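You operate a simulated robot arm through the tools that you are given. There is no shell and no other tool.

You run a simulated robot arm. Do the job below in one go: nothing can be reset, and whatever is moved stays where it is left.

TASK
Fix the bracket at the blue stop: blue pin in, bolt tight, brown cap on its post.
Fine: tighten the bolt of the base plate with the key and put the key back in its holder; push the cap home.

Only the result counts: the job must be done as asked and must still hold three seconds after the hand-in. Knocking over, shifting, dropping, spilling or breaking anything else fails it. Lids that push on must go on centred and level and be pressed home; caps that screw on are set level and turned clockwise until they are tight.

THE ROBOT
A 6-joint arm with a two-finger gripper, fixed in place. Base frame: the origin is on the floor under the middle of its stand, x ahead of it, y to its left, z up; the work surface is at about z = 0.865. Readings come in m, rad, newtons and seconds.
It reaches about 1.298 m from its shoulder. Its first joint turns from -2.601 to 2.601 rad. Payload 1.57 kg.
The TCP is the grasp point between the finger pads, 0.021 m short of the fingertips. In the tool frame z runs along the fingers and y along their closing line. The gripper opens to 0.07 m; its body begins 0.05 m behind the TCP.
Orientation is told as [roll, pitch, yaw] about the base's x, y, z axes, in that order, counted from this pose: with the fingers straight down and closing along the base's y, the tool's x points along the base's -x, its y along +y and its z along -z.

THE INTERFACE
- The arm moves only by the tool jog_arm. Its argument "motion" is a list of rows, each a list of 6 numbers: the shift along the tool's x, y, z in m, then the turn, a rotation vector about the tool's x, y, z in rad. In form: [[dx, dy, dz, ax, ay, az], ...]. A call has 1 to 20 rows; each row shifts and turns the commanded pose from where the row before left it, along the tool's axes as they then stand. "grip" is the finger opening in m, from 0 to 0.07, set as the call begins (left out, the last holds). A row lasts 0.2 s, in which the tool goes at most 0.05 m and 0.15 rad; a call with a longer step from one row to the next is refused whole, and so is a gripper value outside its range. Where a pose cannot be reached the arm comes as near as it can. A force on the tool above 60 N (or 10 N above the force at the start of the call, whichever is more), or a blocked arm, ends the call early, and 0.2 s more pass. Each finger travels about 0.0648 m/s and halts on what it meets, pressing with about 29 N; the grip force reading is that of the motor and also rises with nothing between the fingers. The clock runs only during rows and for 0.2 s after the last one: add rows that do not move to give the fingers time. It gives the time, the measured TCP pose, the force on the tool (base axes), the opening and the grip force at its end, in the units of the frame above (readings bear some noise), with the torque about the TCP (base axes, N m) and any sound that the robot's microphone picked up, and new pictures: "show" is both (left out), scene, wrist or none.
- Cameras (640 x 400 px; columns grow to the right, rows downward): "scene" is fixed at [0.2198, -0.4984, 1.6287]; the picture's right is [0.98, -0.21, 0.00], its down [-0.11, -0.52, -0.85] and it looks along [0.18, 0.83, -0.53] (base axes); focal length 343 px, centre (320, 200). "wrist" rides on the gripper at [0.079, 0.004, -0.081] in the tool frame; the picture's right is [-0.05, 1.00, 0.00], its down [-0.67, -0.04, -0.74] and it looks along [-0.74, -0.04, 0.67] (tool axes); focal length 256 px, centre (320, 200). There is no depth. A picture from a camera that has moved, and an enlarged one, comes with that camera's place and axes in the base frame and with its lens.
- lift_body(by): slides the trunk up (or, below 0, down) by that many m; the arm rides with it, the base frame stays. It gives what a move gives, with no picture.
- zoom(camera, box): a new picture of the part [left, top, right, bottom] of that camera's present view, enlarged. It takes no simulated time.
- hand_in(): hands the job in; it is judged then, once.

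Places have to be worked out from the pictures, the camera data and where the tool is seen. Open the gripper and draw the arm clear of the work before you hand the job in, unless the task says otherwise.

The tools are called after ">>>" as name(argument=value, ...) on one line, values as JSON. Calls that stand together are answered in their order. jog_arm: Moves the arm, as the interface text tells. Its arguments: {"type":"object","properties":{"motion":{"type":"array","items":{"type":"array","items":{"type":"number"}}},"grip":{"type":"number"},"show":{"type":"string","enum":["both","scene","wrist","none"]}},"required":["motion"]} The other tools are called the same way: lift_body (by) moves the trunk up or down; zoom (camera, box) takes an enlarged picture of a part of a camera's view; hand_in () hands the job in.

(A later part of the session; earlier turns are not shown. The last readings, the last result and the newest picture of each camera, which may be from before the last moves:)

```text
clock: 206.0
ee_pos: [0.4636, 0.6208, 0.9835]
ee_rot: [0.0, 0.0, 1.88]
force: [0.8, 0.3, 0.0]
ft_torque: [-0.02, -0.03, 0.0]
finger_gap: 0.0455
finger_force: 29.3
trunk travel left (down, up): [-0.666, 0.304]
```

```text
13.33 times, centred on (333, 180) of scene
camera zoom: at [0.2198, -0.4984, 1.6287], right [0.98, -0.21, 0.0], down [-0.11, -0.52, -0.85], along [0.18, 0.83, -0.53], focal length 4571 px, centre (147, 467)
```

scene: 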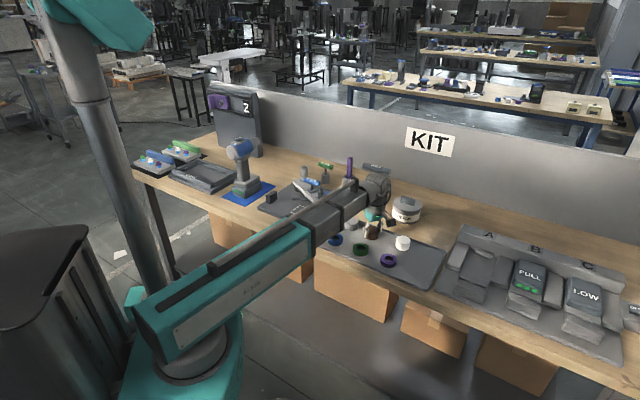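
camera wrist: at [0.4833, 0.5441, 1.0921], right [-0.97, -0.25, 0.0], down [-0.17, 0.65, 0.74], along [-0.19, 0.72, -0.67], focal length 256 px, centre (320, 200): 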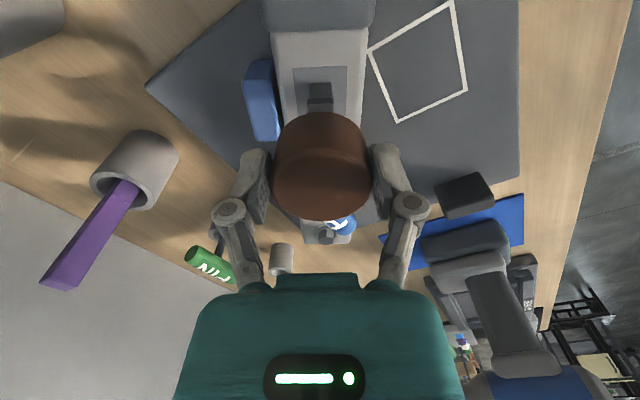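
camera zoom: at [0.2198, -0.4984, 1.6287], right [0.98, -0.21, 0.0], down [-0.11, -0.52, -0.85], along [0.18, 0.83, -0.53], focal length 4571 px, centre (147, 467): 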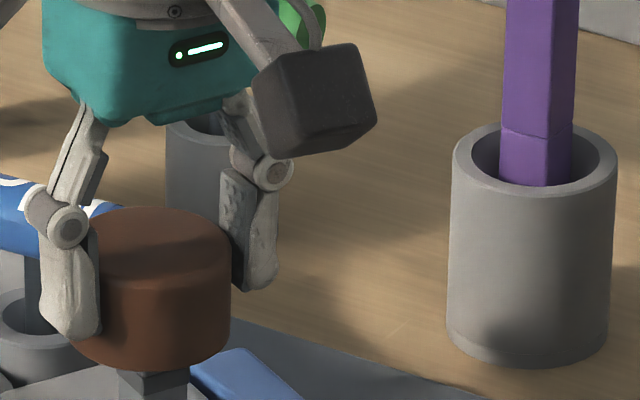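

Still free. Continuing in small steps.

>>> lift_body(by=-0.004)

>>> lift_body(by=-0.003)

>>> zoom(camera="scene", box=[318, 168, 348, 198])

```text
clock: 206.5
ee_pos: [0.4629, 0.6215, 0.981]
ee_rot: [0.0, 0.0, 1.88]
force: [0.4, 0.0, -0.6]
ft_torque: [0.0, 0.01, -0.02]
finger_gap: 0.0455
finger_force: 29.2
trunk travel left (down, up): [-0.662, 0.308]
```

```text
clock: 207.0
ee_pos: [0.464, 0.6195, 0.9779]
ee_rot: [0.001, 0.0, 1.881]
force: [-1.0, 0.4, 0.5]
ft_torque: [0.02, 0.0, 0.0]
finger_gap: 0.0456
finger_force: 29.0
trunk travel left (down, up): [-0.659, 0.311]
```

```text
13.33 times, centred on (333, 183) of scene
camera zoom: at [0.2198, -0.4984, 1.6287], right [0.98, -0.21, 0.0], down [-0.11, -0.52, -0.85], along [0.18, 0.83, -0.53], focal length 4571 px, centre (147, 427)
```

zoom: 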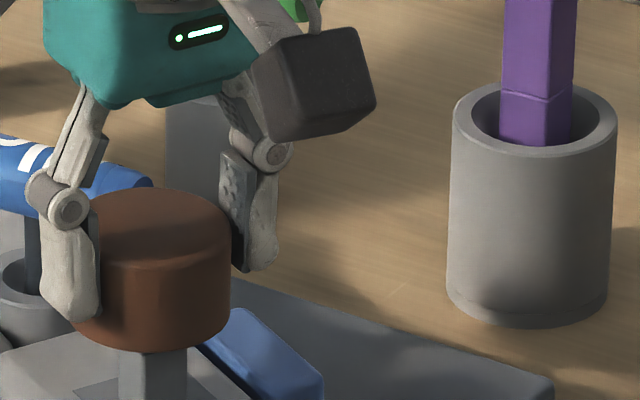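

The cap is sliding down the post without contact so far. Continuing.

>>> lift_body(by=-0.003)

>>> lift_body(by=-0.003)

>>> zoom(camera="scene", box=[318, 168, 348, 198])

```text
clock: 207.6
ee_pos: [0.4634, 0.6198, 0.9747]
ee_rot: [0.0, -0.002, 1.881]
force: [3.5, 3.3, 17.8]
ft_torque: [0.16, -0.19, 0.06]
finger_gap: 0.0459
finger_force: 28.8
trunk travel left (down, up): [-0.656, 0.314]
```

```text
clock: 208.1
ee_pos: [0.4621, 0.6199, 0.9715]
ee_rot: [0.0, 0.0, 1.878]
force: [3.5, -0.3, 15.5]
ft_torque: [0.14, -0.27, 0.04]
finger_gap: 0.0457
finger_force: 29.1
trunk travel left (down, up): [-0.653, 0.317]
```

```text
13.33 times, centred on (333, 183) of scene
camera zoom: at [0.2198, -0.4984, 1.6287], right [0.98, -0.21, 0.0], down [-0.11, -0.52, -0.85], along [0.18, 0.83, -0.53], focal length 4571 px, centre (147, 427)
```

zoom: 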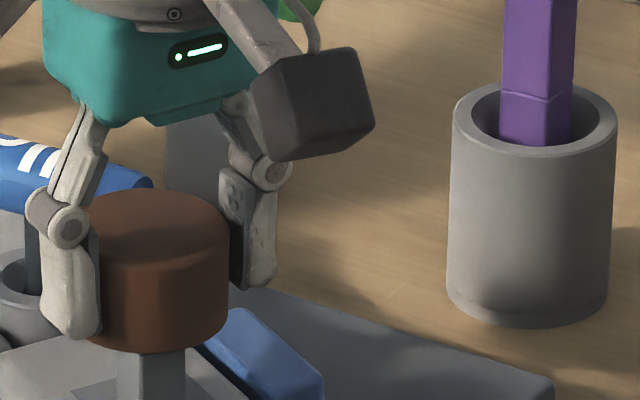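

The cap met firm resistance (about 17 N) with its bottom near z 0.948, at the post's collar, and began sliding in the grip. I'll open, rise, and push it home from above with closed fingers.

>>> jog_arm(motion=[[0, 0, 0, 0, 0, 0], [0, 0, 0, 0, 0, 0]], grip=0.062, show="none")

>>> lift_body(by=0.07)

>>> jog_arm(motion=[[0, 0, 0, 0, 0, 0]], show="wrist")

>>> zoom(camera="scene", box=[313, 165, 353, 205])

>>> zoom(camera="wrist", box=[240, 20, 400, 200])

```text
clock: 208.7
ee_pos: [0.4633, 0.6202, 0.9715]
ee_rot: [0.0, 0.0, 1.881]
force: [0.4, 0.7, -0.8]
ft_torque: [0.02, 0.01, -0.02]
finger_gap: 0.062
finger_force: 0.0
trunk travel left (down, up): [-0.653, 0.317]
```

```text
clock: 209.8
ee_pos: [0.4625, 0.6209, 1.0404]
ee_rot: [0.0, 0.001, 1.879]
force: [-0.4, -0.1, -0.5]
ft_torque: [0.0, -0.02, 0.01]
finger_gap: 0.0622
finger_force: 0.1
trunk travel left (down, up): [-0.723, 0.247]
```

```text
clock: 210.2
ee_pos: [0.463, 0.6203, 1.0412]
ee_rot: [0.0, 0.001, 1.88]
force: [-0.9, 0.0, 0.7]
ft_torque: [-0.01, 0.05, 0.01]
finger_gap: 0.0618
finger_force: 0.0
trunk travel left (down, up): [-0.723, 0.247]
camera wrist: at [0.4832, 0.5441, 1.1241], right [-0.97, -0.25, 0.0], down [-0.17, 0.65, 0.74], along [-0.19, 0.72, -0.67], focal length 256 px, centre (320, 200)
```

wrist: 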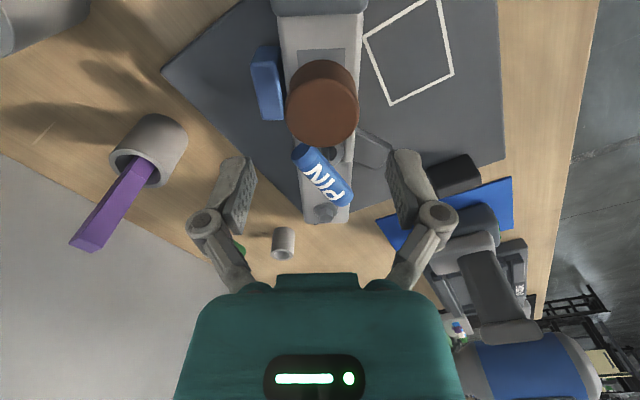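

```text
10.00 times, centred on (333, 185) of scene
camera zoom: at [0.2198, -0.4984, 1.6287], right [0.98, -0.21, 0.0], down [-0.11, -0.52, -0.85], along [0.18, 0.83, -0.53], focal length 3428 px, centre (190, 350)
```

zoom: 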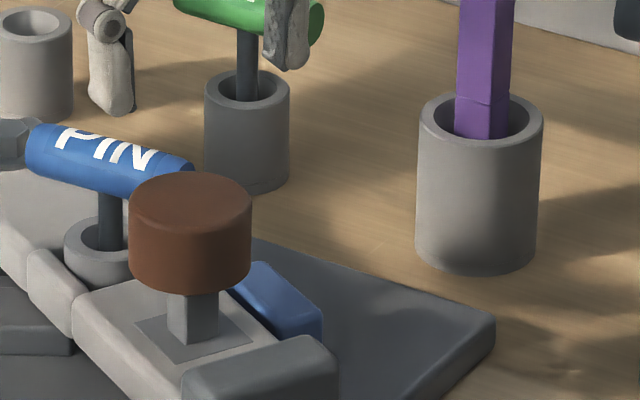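

```text
2.22 times, centred on (320, 110) of wrist
camera zoom: at [0.4832, 0.5441, 1.1241], right [-0.97, -0.25, 0.0], down [-0.17, 0.65, 0.74], along [-0.19, 0.72, -0.67], focal length 569 px, centre (320, 400)
```

zoom: 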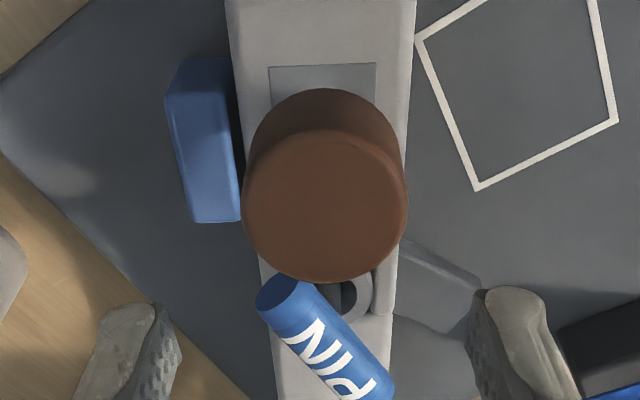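

The cap sits level on the post with its top near z 0.979, so it needs pressing. I'll close the fingers, centre over the cap and press down gently in steps.

>>> jog_arm(motion=[[-0.0022, 0.0003, 0, 0, 0, 0], [0, 0, 0, 0, 0, 0], [0, 0, 0, 0, 0, 0], [0, 0, 0, 0, 0, 0], [0, 0, 0, 0, 0, 0]], grip=0.0, show="none")

>>> lift_body(by=-0.034)

>>> zoom(camera="scene", box=[313, 155, 353, 205])

>>> lift_body(by=-0.005)

>>> lift_body(by=-0.003)

>>> zoom(camera="scene", box=[313, 155, 353, 205])

```text
clock: 211.4
ee_pos: [0.4614, 0.6227, 1.0405]
ee_rot: [-0.001, 0.002, 1.88]
force: [-0.4, -0.1, -0.6]
ft_torque: [0.02, 0.02, 0.02]
finger_gap: 0.0002
finger_force: 28.8
trunk travel left (down, up): [-0.723, 0.247]
```

```text
clock: 212.1
ee_pos: [0.4622, 0.6239, 1.0083]
ee_rot: [0.0, 0.001, 1.879]
force: [0.4, 0.0, -0.4]
ft_torque: [-0.02, 0.01, 0.0]
finger_gap: 0.0002
finger_force: 28.4
trunk travel left (down, up): [-0.689, 0.281]
```

```text
8.00 times, centred on (333, 180) of scene
camera zoom: at [0.2198, -0.4984, 1.6287], right [0.98, -0.21, 0.0], down [-0.11, -0.52, -0.85], along [0.18, 0.83, -0.53], focal length 2742 px, centre (216, 360)
```

zoom: 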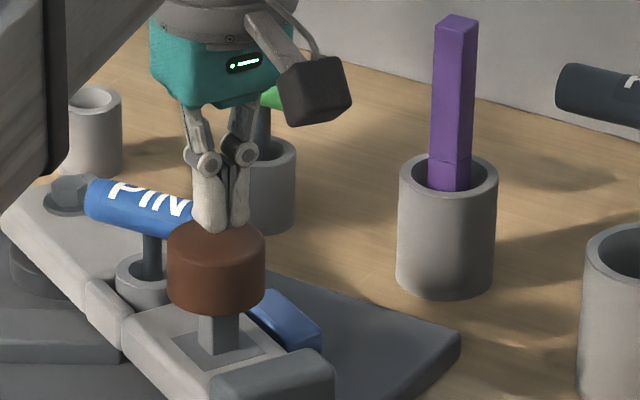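

```text
clock: 212.7
ee_pos: [0.4619, 0.6226, 1.0028]
ee_rot: [-0.001, 0.0, 1.879]
force: [-0.3, 0.7, -0.5]
ft_torque: [-0.01, -0.02, 0.0]
finger_gap: 0.0
finger_force: 28.4
trunk travel left (down, up): [-0.684, 0.286]
```

```text
clock: 213.2
ee_pos: [0.4608, 0.6214, 0.9999]
ee_rot: [-0.001, 0.002, 1.88]
force: [0.2, -0.5, -1.0]
ft_torque: [-0.02, 0.0, -0.03]
finger_gap: 0.0
finger_force: 28.6
trunk travel left (down, up): [-0.681, 0.289]
```

```text
8.00 times, centred on (333, 180) of scene
camera zoom: at [0.2198, -0.4984, 1.6287], right [0.98, -0.21, 0.0], down [-0.11, -0.52, -0.85], along [0.18, 0.83, -0.53], focal length 2742 px, centre (216, 360)
```

zoom: 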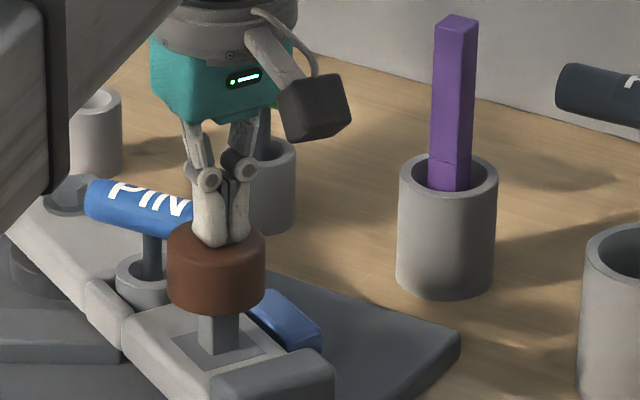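

Fingertips are centred over the cap and almost touching. Pressing in small steps.

>>> lift_body(by=-0.003)

>>> lift_body(by=-0.002)

>>> lift_body(by=-0.002)

```text
clock: 213.7
ee_pos: [0.4615, 0.6225, 0.997]
ee_rot: [-0.001, -0.002, 1.879]
force: [1.8, 3.8, 13.0]
ft_torque: [0.05, -0.03, -0.03]
finger_gap: 0.0062
finger_force: 28.7
trunk travel left (down, up): [-0.678, 0.292]
```

```text
clock: 214.2
ee_pos: [0.4626, 0.6219, 0.9975]
ee_rot: [-0.005, -0.005, 1.88]
force: [7.7, 12.3, 46.8]
ft_torque: [0.21, -0.07, -0.21]
finger_gap: 0.0059
finger_force: 28.6
trunk travel left (down, up): [-0.676, 0.294]
```

```text
clock: 214.6
ee_pos: [0.4611, 0.6207, 0.9966]
ee_rot: [-0.004, -0.004, 1.879]
force: [0.5, 0.0, 40.4]
ft_torque: [0.0, 0.02, -0.13]
finger_gap: 0.0059
finger_force: 28.2
trunk travel left (down, up): [-0.676, 0.294]
stopped: the force on the tool passed its limit at 65 N (the readings are from after the stop); the commanded pose is now the measured one
```

The force rose to 65 N and stopped without a visible drop. I'll raise and look at how the cap sits.

>>> lift_body(by=0.05)

>>> zoom(camera="scene", box=[313, 165, 353, 205])

>>> zoom(camera="scene", box=[322, 175, 346, 199])

>>> zoom(camera="wrist", box=[240, 20, 400, 200])

```text
clock: 215.5
ee_pos: [0.4631, 0.624, 1.0434]
ee_rot: [-0.003, -0.003, 1.881]
force: [-0.1, 0.7, 0.0]
ft_torque: [0.0, 0.01, 0.01]
finger_gap: 0.0
finger_force: 27.8
trunk travel left (down, up): [-0.726, 0.244]
```

```text
10.00 times, centred on (333, 185) of scene
camera zoom: at [0.2198, -0.4984, 1.6287], right [0.98, -0.21, 0.0], down [-0.11, -0.52, -0.85], along [0.18, 0.83, -0.53], focal length 3428 px, centre (190, 350)
```

zoom: 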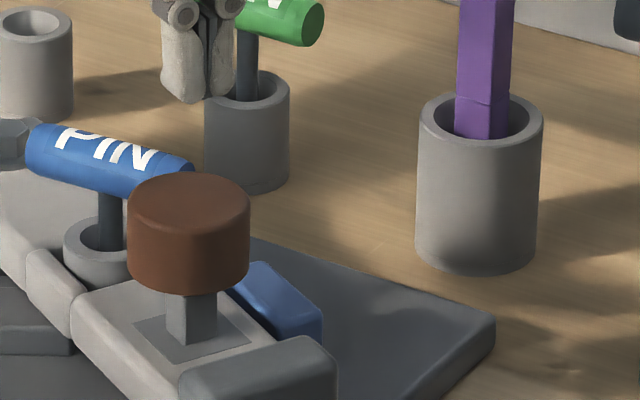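

```text
16.00 times, centred on (334, 187) of scene
camera zoom: at [0.2198, -0.4984, 1.6287], right [0.98, -0.21, 0.0], down [-0.11, -0.52, -0.85], along [0.18, 0.83, -0.53], focal length 5485 px, centre (96, 408)
```

zoom: 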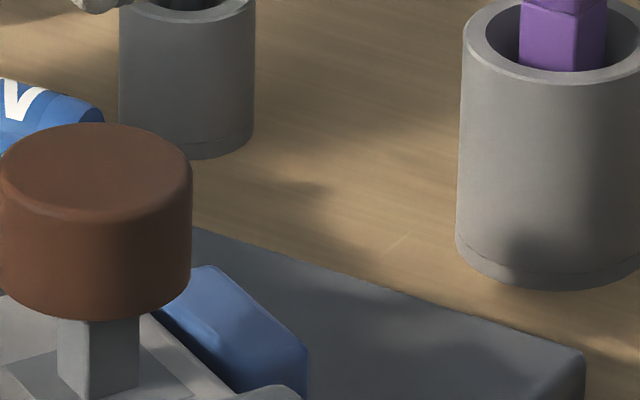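

```text
2.22 times, centred on (320, 110) of wrist
camera zoom: at [0.4829, 0.5472, 1.1269], right [-0.97, -0.25, 0.0], down [-0.17, 0.64, 0.75], along [-0.19, 0.72, -0.67], focal length 569 px, centre (320, 400)
```

zoom: 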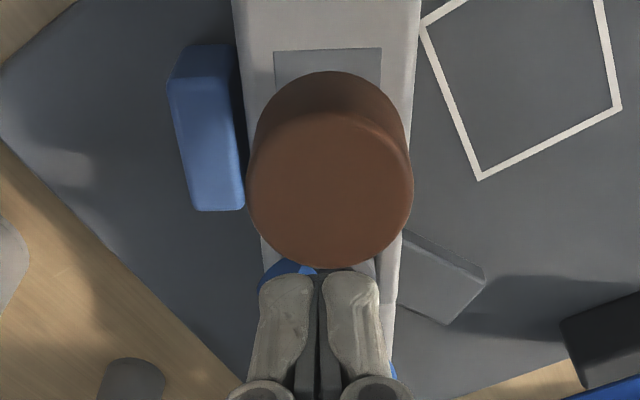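

The cap stayed where it is under 65 N, so it may already be bottomed. For a proper check I'll back off toward the tray, tilt the camera nearly horizontal and look at the cap and stop from the side.

>>> jog_arm(motion=[[0.04, 0.0005, 0, 0, 0, 0], [0.04, 0.0005, 0, 0, 0, 0], [0.04, 0.0005, 0, 0, 0, 0], [0.04, 0.0005, 0, 0, 0, 0], [0, 0, 0, 0, -0.15, 0], [0, 0, 0, 0, -0.15, 0], [0, 0, 0, 0, -0.15, 0], [0, 0, 0, 0, -0.12, 0], [0, 0, 0, 0, 0, 0]], grip=0.07, show="wrist")

```text
clock: 217.5
ee_pos: [0.5089, 0.4701, 1.0745]
ee_rot: [-0.005, -0.573, 1.881]
force: [0.6, 0.3, -0.2]
ft_torque: [0.04, 0.0, 0.0]
finger_gap: 0.0701
finger_force: 0.1
out of reach, approached as far as the arm can: row 6, 7, 8
trunk travel left (down, up): [-0.726, 0.244]
camera wrist: at [0.5389, 0.3639, 1.101], right [-0.97, -0.26, 0.03], down [-0.02, 0.16, 0.99], along [-0.26, 0.95, -0.16], focal length 256 px, centre (320, 200)
```

wrist: 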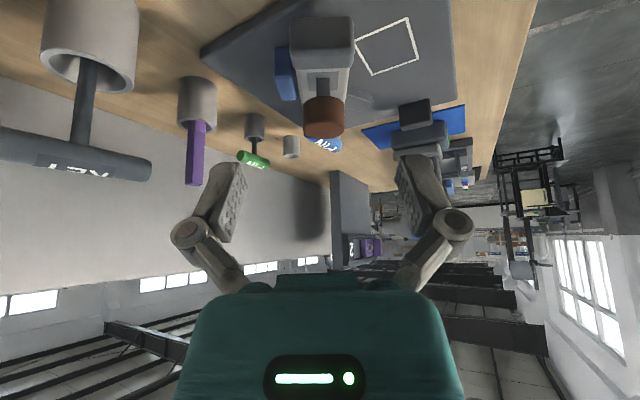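

The view works. Lowering 8 cm to see under the cap.

>>> lift_body(by=-0.09)

>>> zoom(camera="wrist", box=[260, 80, 400, 200])

>>> zoom(camera="wrist", box=[290, 100, 350, 160])

```text
clock: 218.7
ee_pos: [0.5093, 0.4701, 0.9836]
ee_rot: [-0.004, -0.57, 1.881]
force: [0.4, -0.2, 0.4]
ft_torque: [0.0, -0.01, 0.0]
finger_gap: 0.0703
finger_force: 0.1
trunk travel left (down, up): [-0.636, 0.334]
```

```text
3.33 times, centred on (330, 140) of wrist
camera zoom: at [0.5388, 0.3639, 1.0111], right [-0.97, -0.26, 0.03], down [-0.02, 0.16, 0.99], along [-0.26, 0.95, -0.16], focal length 853 px, centre (287, 400)
```

zoom: 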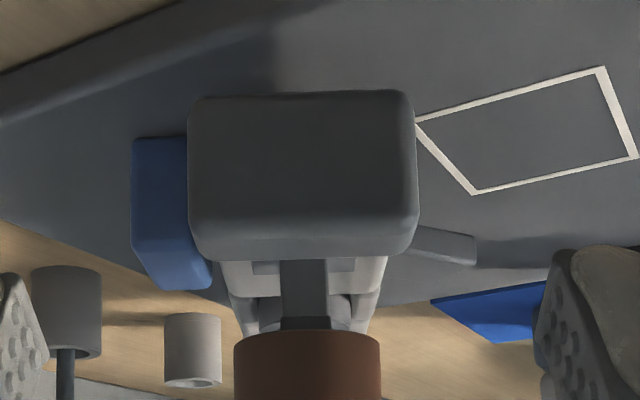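

```text
6.67 times, centred on (320, 130) of wrist
camera zoom: at [0.5388, 0.3639, 1.0111], right [-0.97, -0.26, 0.03], down [-0.02, 0.16, 0.99], along [-0.26, 0.95, -0.16], focal length 1707 px, centre (320, 667)
```

zoom: 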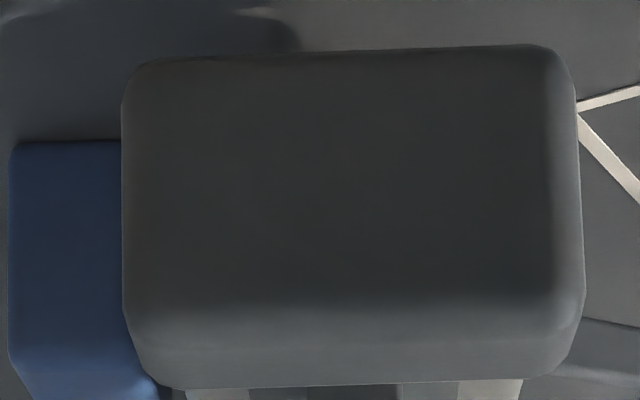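

Now I can see the collar band just at the cap's lower rim. Zooming right there.

>>> zoom(camera="wrist", box=[300, 158, 350, 200])

>>> zoom(camera="wrist", box=[290, 150, 360, 220])

```text
9.52 times, centred on (325, 179) of wrist
camera zoom: at [0.5388, 0.3639, 1.0111], right [-0.97, -0.26, 0.03], down [-0.02, 0.16, 0.99], along [-0.26, 0.95, -0.16], focal length 2438 px, centre (272, 400)
```

zoom: 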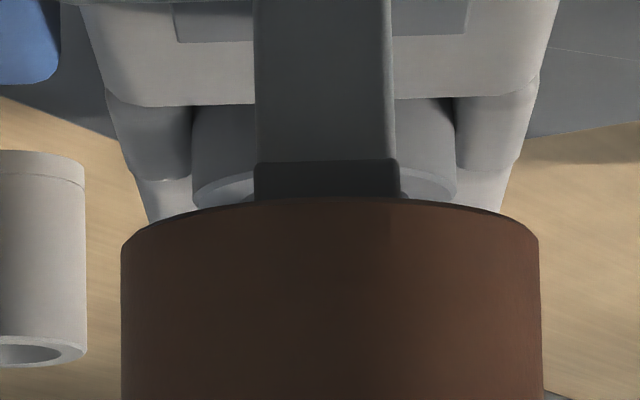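

```text
5.71 times, centred on (325, 185) of wrist
camera zoom: at [0.5388, 0.3639, 1.0111], right [-0.97, -0.26, 0.03], down [-0.02, 0.16, 0.99], along [-0.26, 0.95, -0.16], focal length 1463 px, centre (291, 286)
```

zoom: 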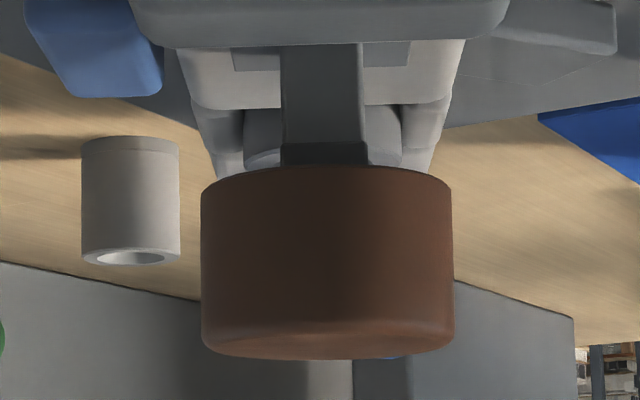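

Seen from the side, the cap is level, centred, and its rim sits right on the post's collar, so it is home. I'll also inspect the bolt flange from the side: raise, swing around and look along the bracket from the other direction.

>>> lift_body(by=0.12)

>>> jog_arm(motion=[[0, 0, 0, 0.0739, 0, 0.1153], [0, 0, 0, 0.0739, 0, 0.1153], [0, 0, 0, 0.0739, 0, 0.1153], [0, 0, 0, 0.0739, 0, 0.1153], [0, 0, 0, 0.0739, 0, 0.1153], [0, 0, 0, 0.0739, 0, 0.1153], [0, 0, 0, 0.0739, 0, 0.1153], [0, 0, 0, 0.0739, 0, 0.1153], [-0.00774, 0.04131, 0.00496, 0, 0, 0], [-0.00774, 0.04131, 0.00496, 0, 0, 0], [-0.00774, 0.04131, 0.00496, 0, 0, 0], [-0.00774, 0.04131, 0.00496, 0, 0, 0], [-0.00774, 0.04131, 0.00496, 0, 0, 0], [-0.00774, 0.04131, 0.00496, 0, 0, 0], [-0.00774, 0.04131, 0.00496, 0, 0, 0], [0, 0, 0, 0, 0, 0]])

```text
clock: 220.2
ee_pos: [0.5097, 0.4696, 1.1043]
ee_rot: [-0.003, -0.57, 1.882]
force: [-0.2, 0.6, -0.3]
ft_torque: [0.02, -0.03, 0.02]
finger_gap: 0.0702
finger_force: 0.0
trunk travel left (down, up): [-0.756, 0.214]
```

```text
clock: 223.6
ee_pos: [0.3506, 0.7201, 1.1034]
ee_rot: [0.0, -0.572, 0.784]
force: [0.2, 0.6, 0.5]
ft_torque: [0.03, 0.01, -0.05]
finger_gap: 0.0697
finger_force: 0.1
trunk travel left (down, up): [-0.756, 0.214]
camera wrist: at [0.2687, 0.6463, 1.131], right [-0.67, 0.74, 0.03], down [0.14, 0.08, 0.99], along [0.73, 0.67, -0.16], focal length 256 px, centre (320, 200)
```

scene: 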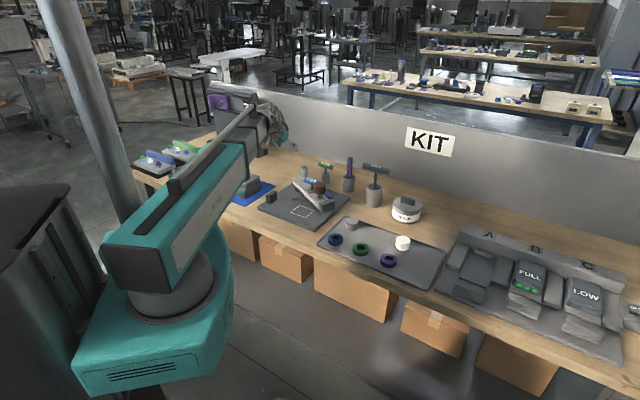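
wrist: 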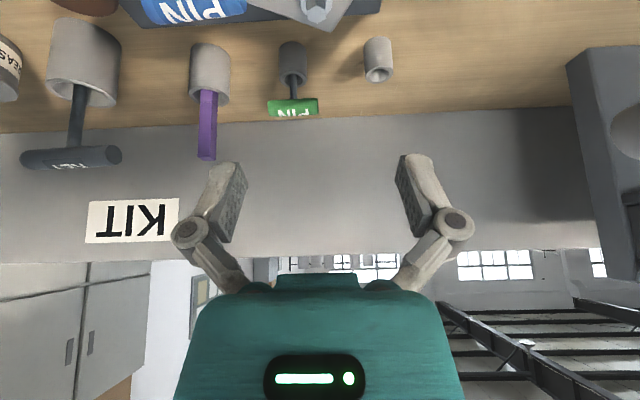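

The bolt is at the top edge of this view. Lowering 12 cm brings it to eye level; the area below is clear.

>>> lift_body(by=-0.11)

>>> zoom(camera="wrist", box=[220, 60, 420, 220])

>>> zoom(camera="wrist", box=[285, 110, 345, 160])

```text
clock: 225.1
ee_pos: [0.35, 0.7211, 0.9938]
ee_rot: [0.0, -0.572, 0.783]
force: [0.7, -0.2, 0.8]
ft_torque: [-0.02, 0.01, 0.01]
finger_gap: 0.0699
finger_force: 0.2
trunk travel left (down, up): [-0.646, 0.324]
```

```text
2.50 times, centred on (320, 140) of wrist
camera zoom: at [0.2691, 0.646, 1.0211], right [-0.67, 0.74, 0.03], down [0.14, 0.08, 0.99], along [0.73, 0.67, -0.16], focal length 640 px, centre (320, 350)
```

zoom: 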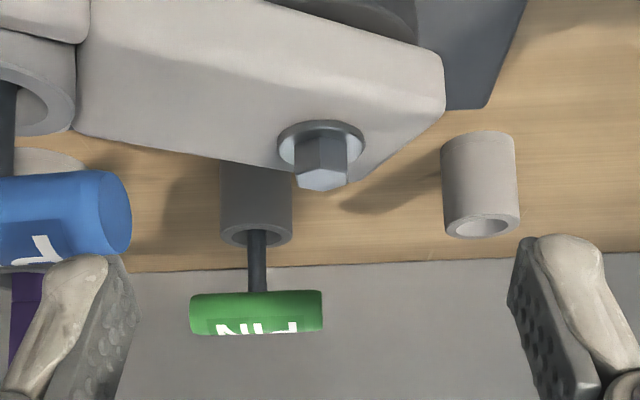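

```text
8.00 times, centred on (315, 135) of wrist
camera zoom: at [0.2691, 0.646, 1.0211], right [-0.67, 0.74, 0.03], down [0.14, 0.08, 0.99], along [0.73, 0.67, -0.16], focal length 2048 px, centre (360, 720)
```

zoom: 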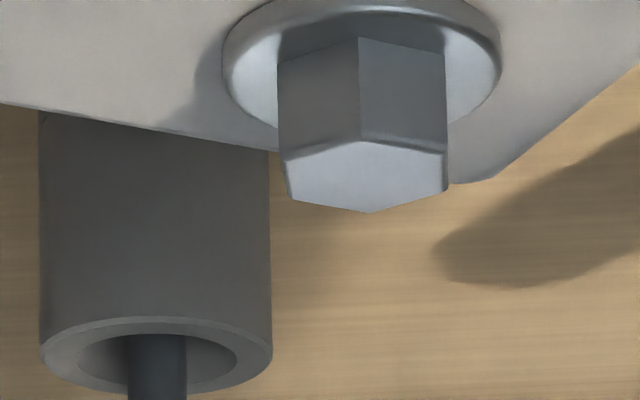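

The flange appears to sit flush on the bracket, no blue neck visible. One closer zoom at the flange edge.

>>> zoom(camera="wrist", box=[298, 96, 338, 128])

>>> zoom(camera="wrist", box=[200, 60, 320, 200])

```text
12.50 times, centred on (318, 112) of wrist
camera zoom: at [0.2691, 0.646, 1.0211], right [-0.67, 0.74, 0.03], down [0.14, 0.08, 0.99], along [0.73, 0.67, -0.16], focal length 3200 px, centre (345, 1300)
```

zoom: 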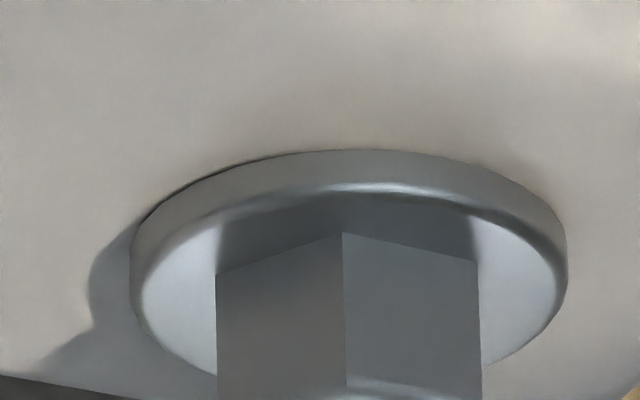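

```text
2.86 times, centred on (260, 130) of wrist
camera zoom: at [0.2691, 0.646, 1.0211], right [-0.67, 0.74, 0.03], down [0.14, 0.08, 0.99], along [0.73, 0.67, -0.16], focal length 731 px, centre (491, 400)
```

zoom: 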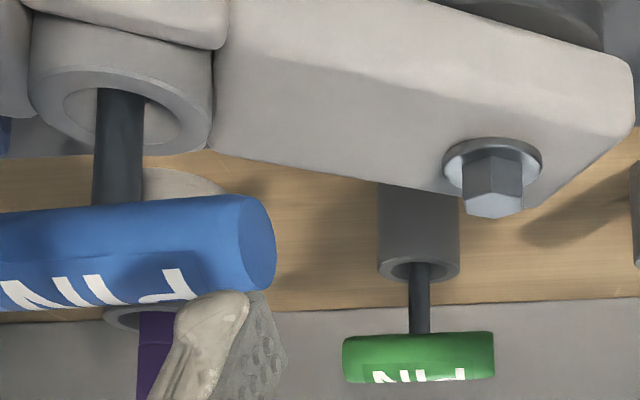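

The flange is seated flush all round, so the bolt is fully down. As a last check on the pin, I'll go above its handle and press on it from the top with closed fingers in case its seat is a snug fit.

>>> lift_body(by=0.11)

>>> jog_arm(motion=[[0, 0, 0, 0, 0.143, 0], [0, 0, 0, 0, 0.143, 0], [0, 0, 0, 0, 0.143, 0], [0, 0, 0, 0, 0.143, 0], [-0.0143, -0.0288, 0, 0, 0, 0], [-0.0143, -0.0288, 0, 0, 0, 0], [-0.0143, -0.0288, 0, 0, 0, 0], [0, 0, 0, 0, 0, 0], [0, 0, 0, 0, 0, 0]], grip=0.0)

>>> zoom(camera="wrist", box=[240, 0, 400, 200])

>>> zoom(camera="scene", box=[290, 145, 350, 205])

```text
clock: 226.5
ee_pos: [0.3505, 0.7208, 1.104]
ee_rot: [-0.001, -0.574, 0.785]
force: [0.7, -0.7, -0.8]
ft_torque: [0.0, -0.01, -0.01]
finger_gap: 0.0701
finger_force: 0.1
trunk travel left (down, up): [-0.756, 0.214]
```

```text
clock: 228.5
ee_pos: [0.4416, 0.6909, 1.0742]
ee_rot: [0.001, -0.003, 0.784]
force: [-0.1, 0.2, 0.5]
ft_torque: [0.0, -0.03, 0.01]
finger_gap: 0.0001
finger_force: 28.7
out of reach, approached as far as the arm can: row 1, 2, 3
trunk travel left (down, up): [-0.756, 0.214]
camera wrist: at [0.3826, 0.6379, 1.1572], right [-0.67, 0.74, 0.0], down [0.5, 0.44, 0.75], along [0.56, 0.5, -0.67], focal length 256 px, centre (320, 200)
```

scene: 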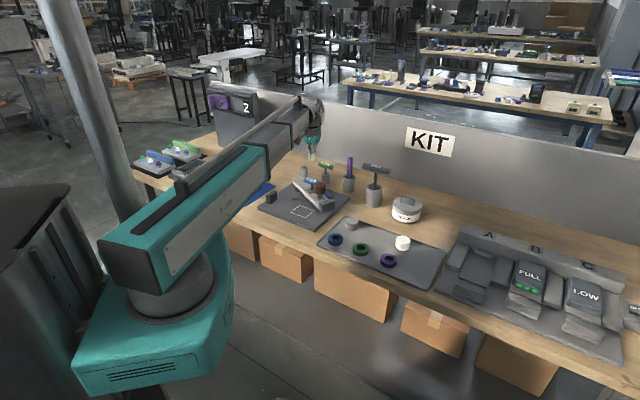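
wrist: 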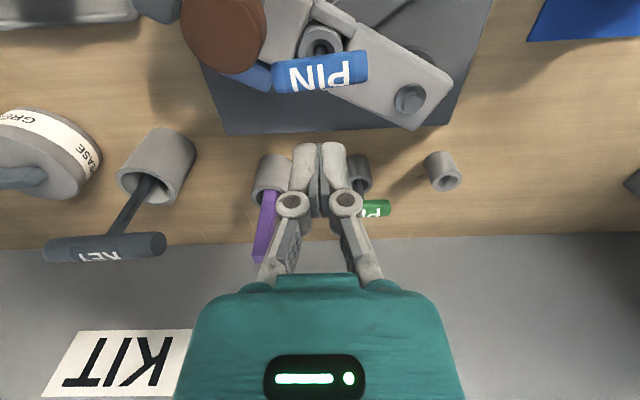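

```text
2.00 times, centred on (320, 100) of wrist
camera zoom: at [0.3826, 0.6379, 1.1572], right [-0.67, 0.74, 0.0], down [0.5, 0.44, 0.75], along [0.56, 0.5, -0.67], focal length 512 px, centre (320, 400)
```

zoom: 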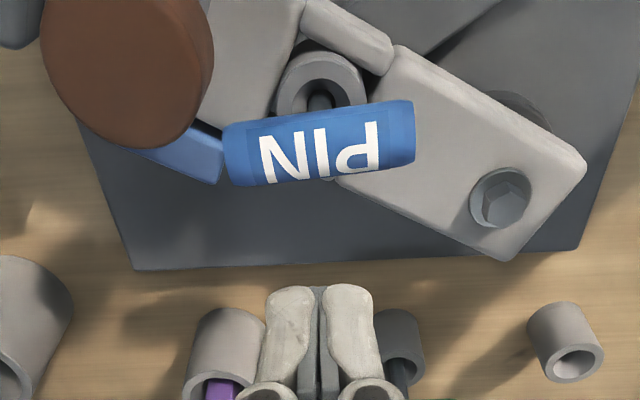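

```text
6.67 times, centred on (320, 175) of scene
camera zoom: at [0.2198, -0.4984, 1.6287], right [0.98, -0.21, 0.0], down [-0.11, -0.52, -0.85], along [0.18, 0.83, -0.53], focal length 2285 px, centre (320, 367)
```

zoom: 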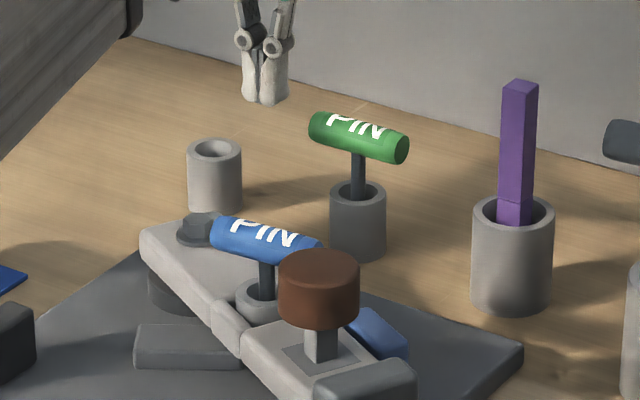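

The pin handle centre is at about (0.439, 0.689). I'll centre over it and lower the closed fingertips until they press on it.

>>> jog_arm(motion=[[0.003, 0.0003, 0, 0, 0, 0], [0, 0, 0, 0, 0, 0]], show="none")

>>> lift_body(by=-0.076)

>>> zoom(camera="scene", box=[290, 145, 350, 205])

>>> lift_body(by=-0.003)

>>> lift_body(by=-0.002)

```text
clock: 229.1
ee_pos: [0.4386, 0.6888, 1.0744]
ee_rot: [0.0, -0.003, 0.784]
force: [-0.6, -0.1, 0.7]
ft_torque: [0.04, -0.03, -0.01]
finger_gap: 0.0
finger_force: 28.5
trunk travel left (down, up): [-0.756, 0.214]
```

```text
clock: 230.2
ee_pos: [0.4391, 0.6897, 0.9983]
ee_rot: [0.001, -0.002, 0.784]
force: [0.5, 0.7, 0.1]
ft_torque: [0.0, 0.01, 0.01]
finger_gap: 0.0001
finger_force: 29.2
trunk travel left (down, up): [-0.68, 0.29]
```

```text
6.67 times, centred on (320, 175) of scene
camera zoom: at [0.2198, -0.4984, 1.6287], right [0.98, -0.21, 0.0], down [-0.11, -0.52, -0.85], along [0.18, 0.83, -0.53], focal length 2285 px, centre (320, 367)
```

zoom: 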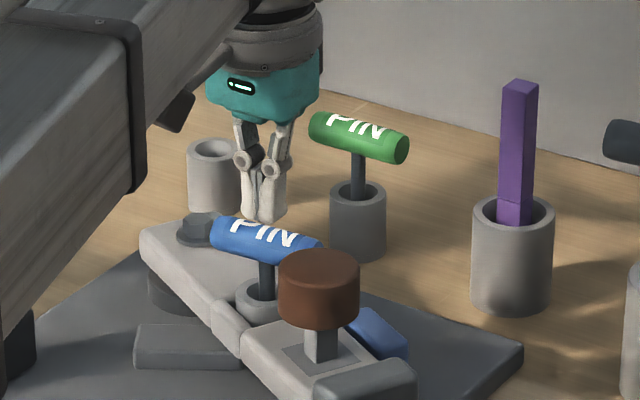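

```text
clock: 230.7
ee_pos: [0.4407, 0.6885, 0.9957]
ee_rot: [0.0, 0.0, 0.785]
force: [0.1, 0.1, 0.7]
ft_torque: [0.01, 0.0, -0.01]
finger_gap: 0.0
finger_force: 28.1
trunk travel left (down, up): [-0.677, 0.293]
```

```text
clock: 231.2
ee_pos: [0.439, 0.6887, 0.9939]
ee_rot: [-0.001, -0.002, 0.784]
force: [0.2, -0.8, 0.0]
ft_torque: [0.02, -0.01, 0.0]
finger_gap: 0.0
finger_force: 29.1
trunk travel left (down, up): [-0.675, 0.295]
```

Fingertips are centred just above the handle. Pressing in 2 mm steps.

>>> lift_body(by=-0.002)

>>> lift_body(by=-0.002)

>>> lift_body(by=-0.0015)

>>> zoom(camera="scene", box=[290, 145, 350, 205])

```text
clock: 231.8
ee_pos: [0.441, 0.6887, 0.9924]
ee_rot: [-0.001, -0.002, 0.783]
force: [0.1, 0.2, 0.4]
ft_torque: [0.0, 0.02, 0.03]
finger_gap: 0.0
finger_force: 28.8
trunk travel left (down, up): [-0.673, 0.297]
```

```text
clock: 232.3
ee_pos: [0.4403, 0.6886, 0.9886]
ee_rot: [0.0, -0.002, 0.784]
force: [0.8, 0.3, 3.2]
ft_torque: [0.01, -0.03, 0.01]
finger_gap: 0.006
finger_force: 28.7
trunk travel left (down, up): [-0.671, 0.299]
```

```text
clock: 232.8
ee_pos: [0.4386, 0.6874, 0.9894]
ee_rot: [0.0, -0.002, 0.784]
force: [0.4, 0.8, 15.8]
ft_torque: [0.01, -0.07, 0.0]
finger_gap: 0.0061
finger_force: 28.3
trunk travel left (down, up): [-0.669, 0.301]
```

```text
6.67 times, centred on (320, 175) of scene
camera zoom: at [0.2198, -0.4984, 1.6287], right [0.98, -0.21, 0.0], down [-0.11, -0.52, -0.85], along [0.18, 0.83, -0.53], focal length 2285 px, centre (320, 367)
```

zoom: 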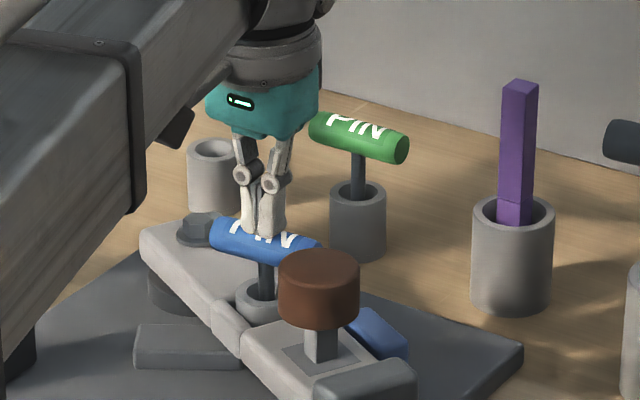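

Contact with the handle top at about z 0.968, 16 N. Pressing a bit more, to about 40 N.

>>> lift_body(by=-0.0015)

>>> zoom(camera="scene", box=[290, 145, 350, 205])

```text
clock: 233.3
ee_pos: [0.4376, 0.6863, 0.9905]
ee_rot: [0.002, -0.004, 0.784]
force: [0.2, 1.4, 36.5]
ft_torque: [0.08, -0.04, 0.0]
finger_gap: 0.006
finger_force: 29.0
trunk travel left (down, up): [-0.668, 0.302]
```

```text
6.67 times, centred on (320, 175) of scene
camera zoom: at [0.2198, -0.4984, 1.6287], right [0.98, -0.21, 0.0], down [-0.11, -0.52, -0.85], along [0.18, 0.83, -0.53], focal length 2285 px, centre (320, 367)
```

zoom: 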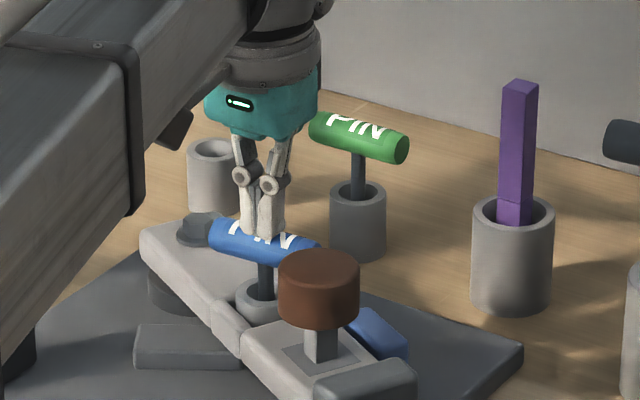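

The pin is hard on its seat. Now I'll raise, and bring the closed fingers beside the bracket's end block to make sure the bracket is hard against the blue stop.

>>> lift_body(by=0.11)

>>> jog_arm(motion=[[0, 0, 0, 0, 0, -0.137], [0, 0, 0, 0, 0, -0.137], [0, 0, 0, 0, 0, -0.137], [0, 0, 0, 0, 0, -0.137], [0, 0, 0, 0, 0, -0.137], [0, 0, 0, 0, 0, -0.137], [0, 0, 0, 0, 0, -0.137], [0, 0, 0, 0, 0, -0.137], [0.0434, 0.0191, 0, 0, 0, 0], [0.0434, 0.0191, 0, 0, 0, 0], [0.0434, 0.0191, 0, 0, 0, 0], [0, 0, 0, 0, 0, 0]])

>>> zoom(camera="wrist", box=[200, 0, 440, 200])

>>> zoom(camera="scene", box=[290, 155, 360, 225])

```text
clock: 234.7
ee_pos: [0.4388, 0.6885, 1.097]
ee_rot: [-0.001, -0.003, 0.783]
force: [-0.3, 0.4, 0.2]
ft_torque: [0.04, 0.01, -0.01]
finger_gap: 0.0
finger_force: 28.2
trunk travel left (down, up): [-0.778, 0.192]
```

```text
clock: 237.3
ee_pos: [0.4256, 0.5477, 1.0969]
ee_rot: [0.0, -0.002, 1.879]
force: [-0.4, 0.1, 0.3]
ft_torque: [0.0, 0.0, -0.01]
finger_gap: 0.0001
finger_force: 28.9
trunk travel left (down, up): [-0.778, 0.192]
camera wrist: at [0.4447, 0.4714, 1.1792], right [-0.97, -0.25, 0.0], down [-0.17, 0.64, 0.75], along [-0.19, 0.72, -0.67], focal length 256 px, centre (320, 200)
```

scene: 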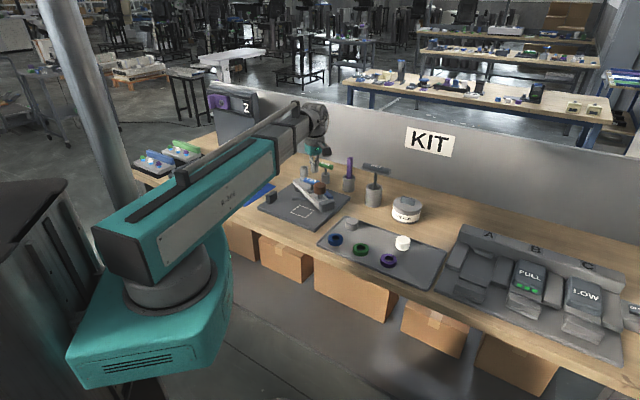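
wrist: 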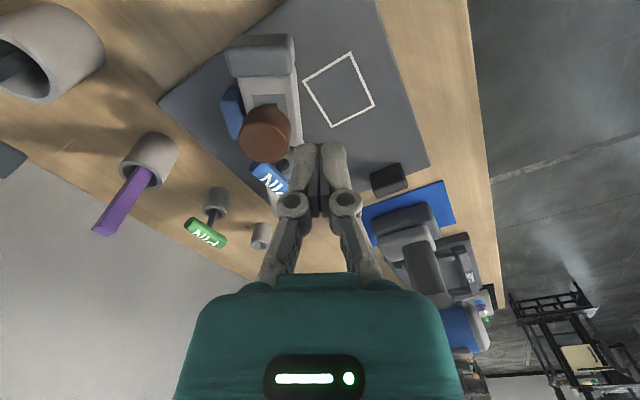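

```text
2.00 times, centred on (320, 100) of wrist
camera zoom: at [0.4447, 0.4714, 1.1792], right [-0.97, -0.25, 0.0], down [-0.17, 0.64, 0.75], along [-0.19, 0.72, -0.67], focal length 512 px, centre (320, 400)
```

zoom: 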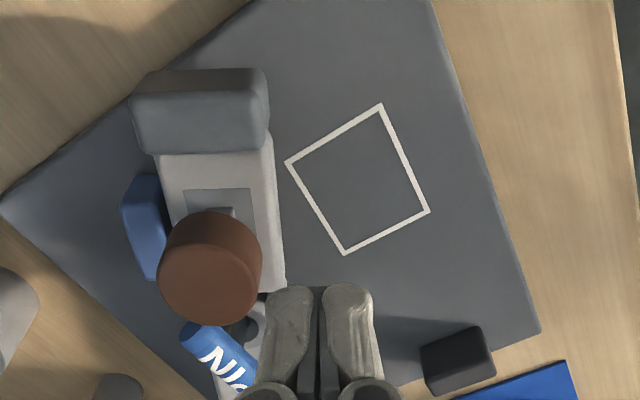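

```text
5.71 times, centred on (325, 190) of scene
camera zoom: at [0.2198, -0.4984, 1.6287], right [0.98, -0.21, 0.0], down [-0.11, -0.52, -0.85], along [0.18, 0.83, -0.53], focal length 1959 px, centre (291, 257)
```

zoom: 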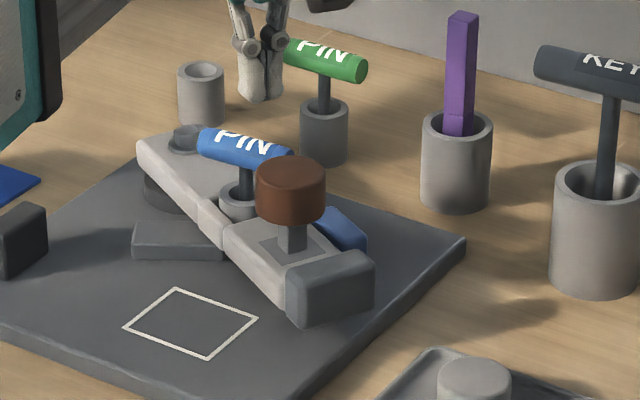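

The end block's side face is about 7 mm from where the closed fingers will be. Lowering beside it and pushing gently toward the stop.

>>> lift_body(by=-0.1)

>>> lift_body(by=-0.05)

>>> jog_arm(motion=[[0, -0.003, 0, 0, 0, 0], [0, -0.003, 0, 0, 0, 0], [0, 0, 0, 0, 0, 0]], show="wrist")

>>> zoom(camera="scene", box=[300, 165, 360, 225])

```text
clock: 238.7
ee_pos: [0.4244, 0.5473, 0.9967]
ee_rot: [0.0, -0.001, 1.88]
force: [-0.1, 0.8, 0.1]
ft_torque: [-0.01, -0.01, 0.0]
finger_gap: 0.0
finger_force: 28.5
trunk travel left (down, up): [-0.678, 0.292]
```

```text
clock: 239.6
ee_pos: [0.4248, 0.549, 0.9453]
ee_rot: [0.0, -0.002, 1.879]
force: [0.2, -0.1, -1.0]
ft_torque: [-0.03, 0.02, -0.03]
finger_gap: 0.0001
finger_force: 28.9
trunk travel left (down, up): [-0.628, 0.342]
```

```text
clock: 240.4
ee_pos: [0.4303, 0.5497, 0.9473]
ee_rot: [0.001, -0.002, 1.879]
force: [0.0, 0.6, -0.4]
ft_torque: [-0.02, -0.01, 0.0]
finger_gap: 0.0
finger_force: 27.9
trunk travel left (down, up): [-0.628, 0.342]
camera wrist: at [0.4502, 0.4734, 1.0292], right [-0.97, -0.25, 0.0], down [-0.17, 0.64, 0.75], along [-0.19, 0.72, -0.67], focal length 256 px, centre (320, 200)
```

wrist: 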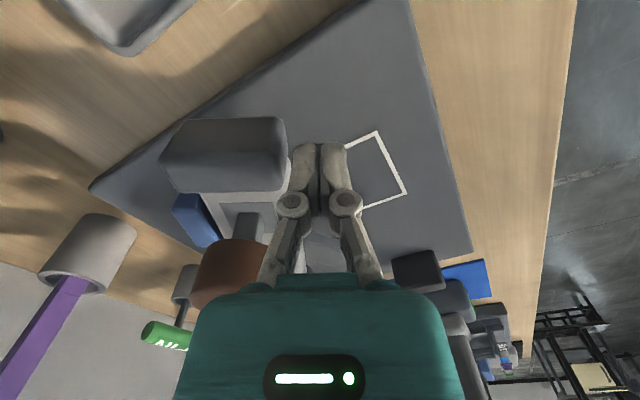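

```text
6.67 times, centred on (330, 195) of scene
camera zoom: at [0.2198, -0.4984, 1.6287], right [0.98, -0.21, 0.0], down [-0.11, -0.52, -0.85], along [0.18, 0.83, -0.53], focal length 2285 px, centre (253, 233)
```

zoom: 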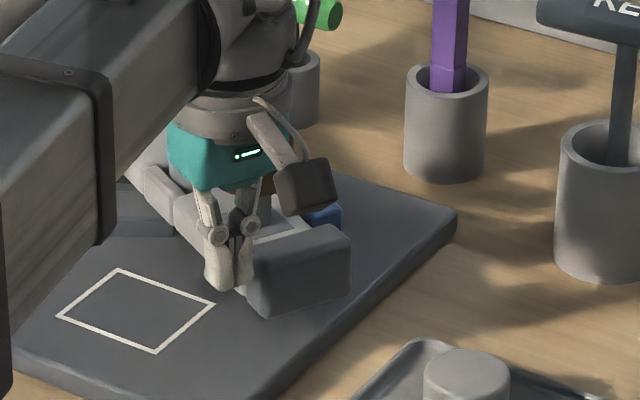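

Clear of the cap, a few mm from the block. Continuing in 2 mm steps.

>>> jog_arm(motion=[[0, -0.002, 0, 0, 0, 0], [0, -0.002, 0, 0, 0, 0], [0, 0, 0, 0, 0, 0]], show="none")

>>> jog_arm(motion=[[0, -0.0015, 0, 0, 0, 0], [0, 0, 0, 0, 0, 0]], show="none")

>>> zoom(camera="scene", box=[300, 165, 360, 225])

```text
clock: 241.2
ee_pos: [0.4337, 0.551, 0.9467]
ee_rot: [-0.001, -0.002, 1.879]
force: [0.7, 0.2, 0.4]
ft_torque: [0.04, 0.02, 0.01]
finger_gap: 0.0
finger_force: 28.5
trunk travel left (down, up): [-0.628, 0.342]
```

```text
clock: 241.8
ee_pos: [0.4367, 0.5511, 0.9459]
ee_rot: [0.0, -0.003, 1.878]
force: [-0.7, 0.1, -0.2]
ft_torque: [-0.01, 0.02, 0.02]
finger_gap: 0.0
finger_force: 29.0
trunk travel left (down, up): [-0.628, 0.342]
```

```text
6.67 times, centred on (330, 195) of scene
camera zoom: at [0.2198, -0.4984, 1.6287], right [0.98, -0.21, 0.0], down [-0.11, -0.52, -0.85], along [0.18, 0.83, -0.53], focal length 2285 px, centre (253, 233)
```

zoom: 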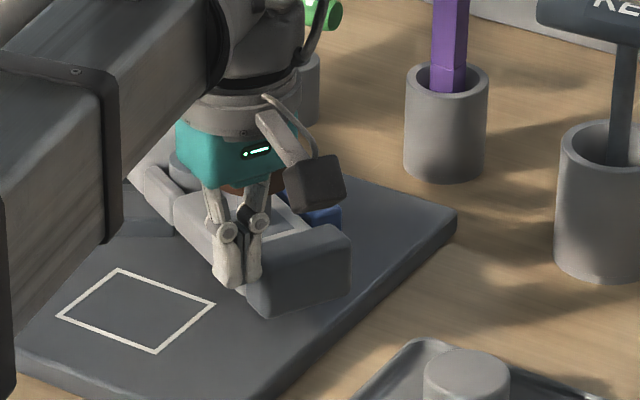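

Still no contact; continuing.

>>> jog_arm(motion=[[0, -0.002, 0, 0, 0, 0], [0, 0, 0, 0, 0, 0]], show="none")

>>> jog_arm(motion=[[0, -0.0015, 0, 0, 0, 0], [0, 0, 0, 0, 0, 0]], show="none")

>>> jog_arm(motion=[[0, -0.0015, 0, 0, 0, 0], [0, 0, 0, 0, 0, 0]], show="wrist")

```text
clock: 242.4
ee_pos: [0.4376, 0.5529, 0.9468]
ee_rot: [0.0, -0.002, 1.88]
force: [-0.3, 0.3, -0.1]
ft_torque: [0.01, 0.0, -0.02]
finger_gap: 0.0002
finger_force: 28.1
trunk travel left (down, up): [-0.628, 0.342]
```

```text
clock: 243.0
ee_pos: [0.4377, 0.5531, 0.9463]
ee_rot: [0.0, -0.001, 1.879]
force: [-3.1, -1.4, -1.3]
ft_torque: [0.01, 0.06, 0.0]
finger_gap: 0.0
finger_force: 28.6
trunk travel left (down, up): [-0.628, 0.342]
```

```text
clock: 243.6
ee_pos: [0.4399, 0.553, 0.9467]
ee_rot: [0.0, -0.002, 1.88]
force: [-7.9, -4.8, -3.6]
ft_torque: [-0.09, 0.14, -0.07]
finger_gap: 0.0
finger_force: 28.8
trunk travel left (down, up): [-0.628, 0.342]
camera wrist: at [0.4592, 0.4763, 1.0294], right [-0.97, -0.25, 0.0], down [-0.17, 0.64, 0.75], along [-0.19, 0.72, -0.67], focal length 256 px, centre (320, 200)
```

wrist: 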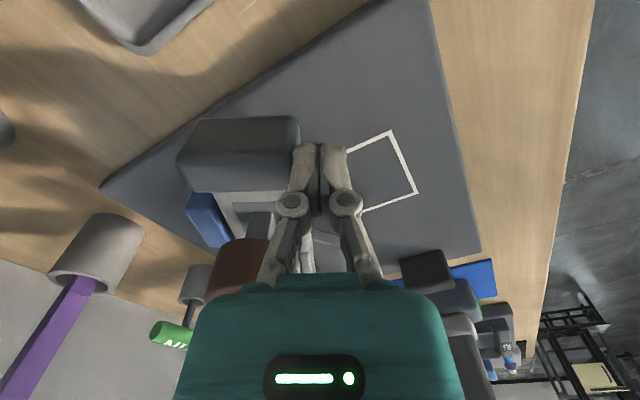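

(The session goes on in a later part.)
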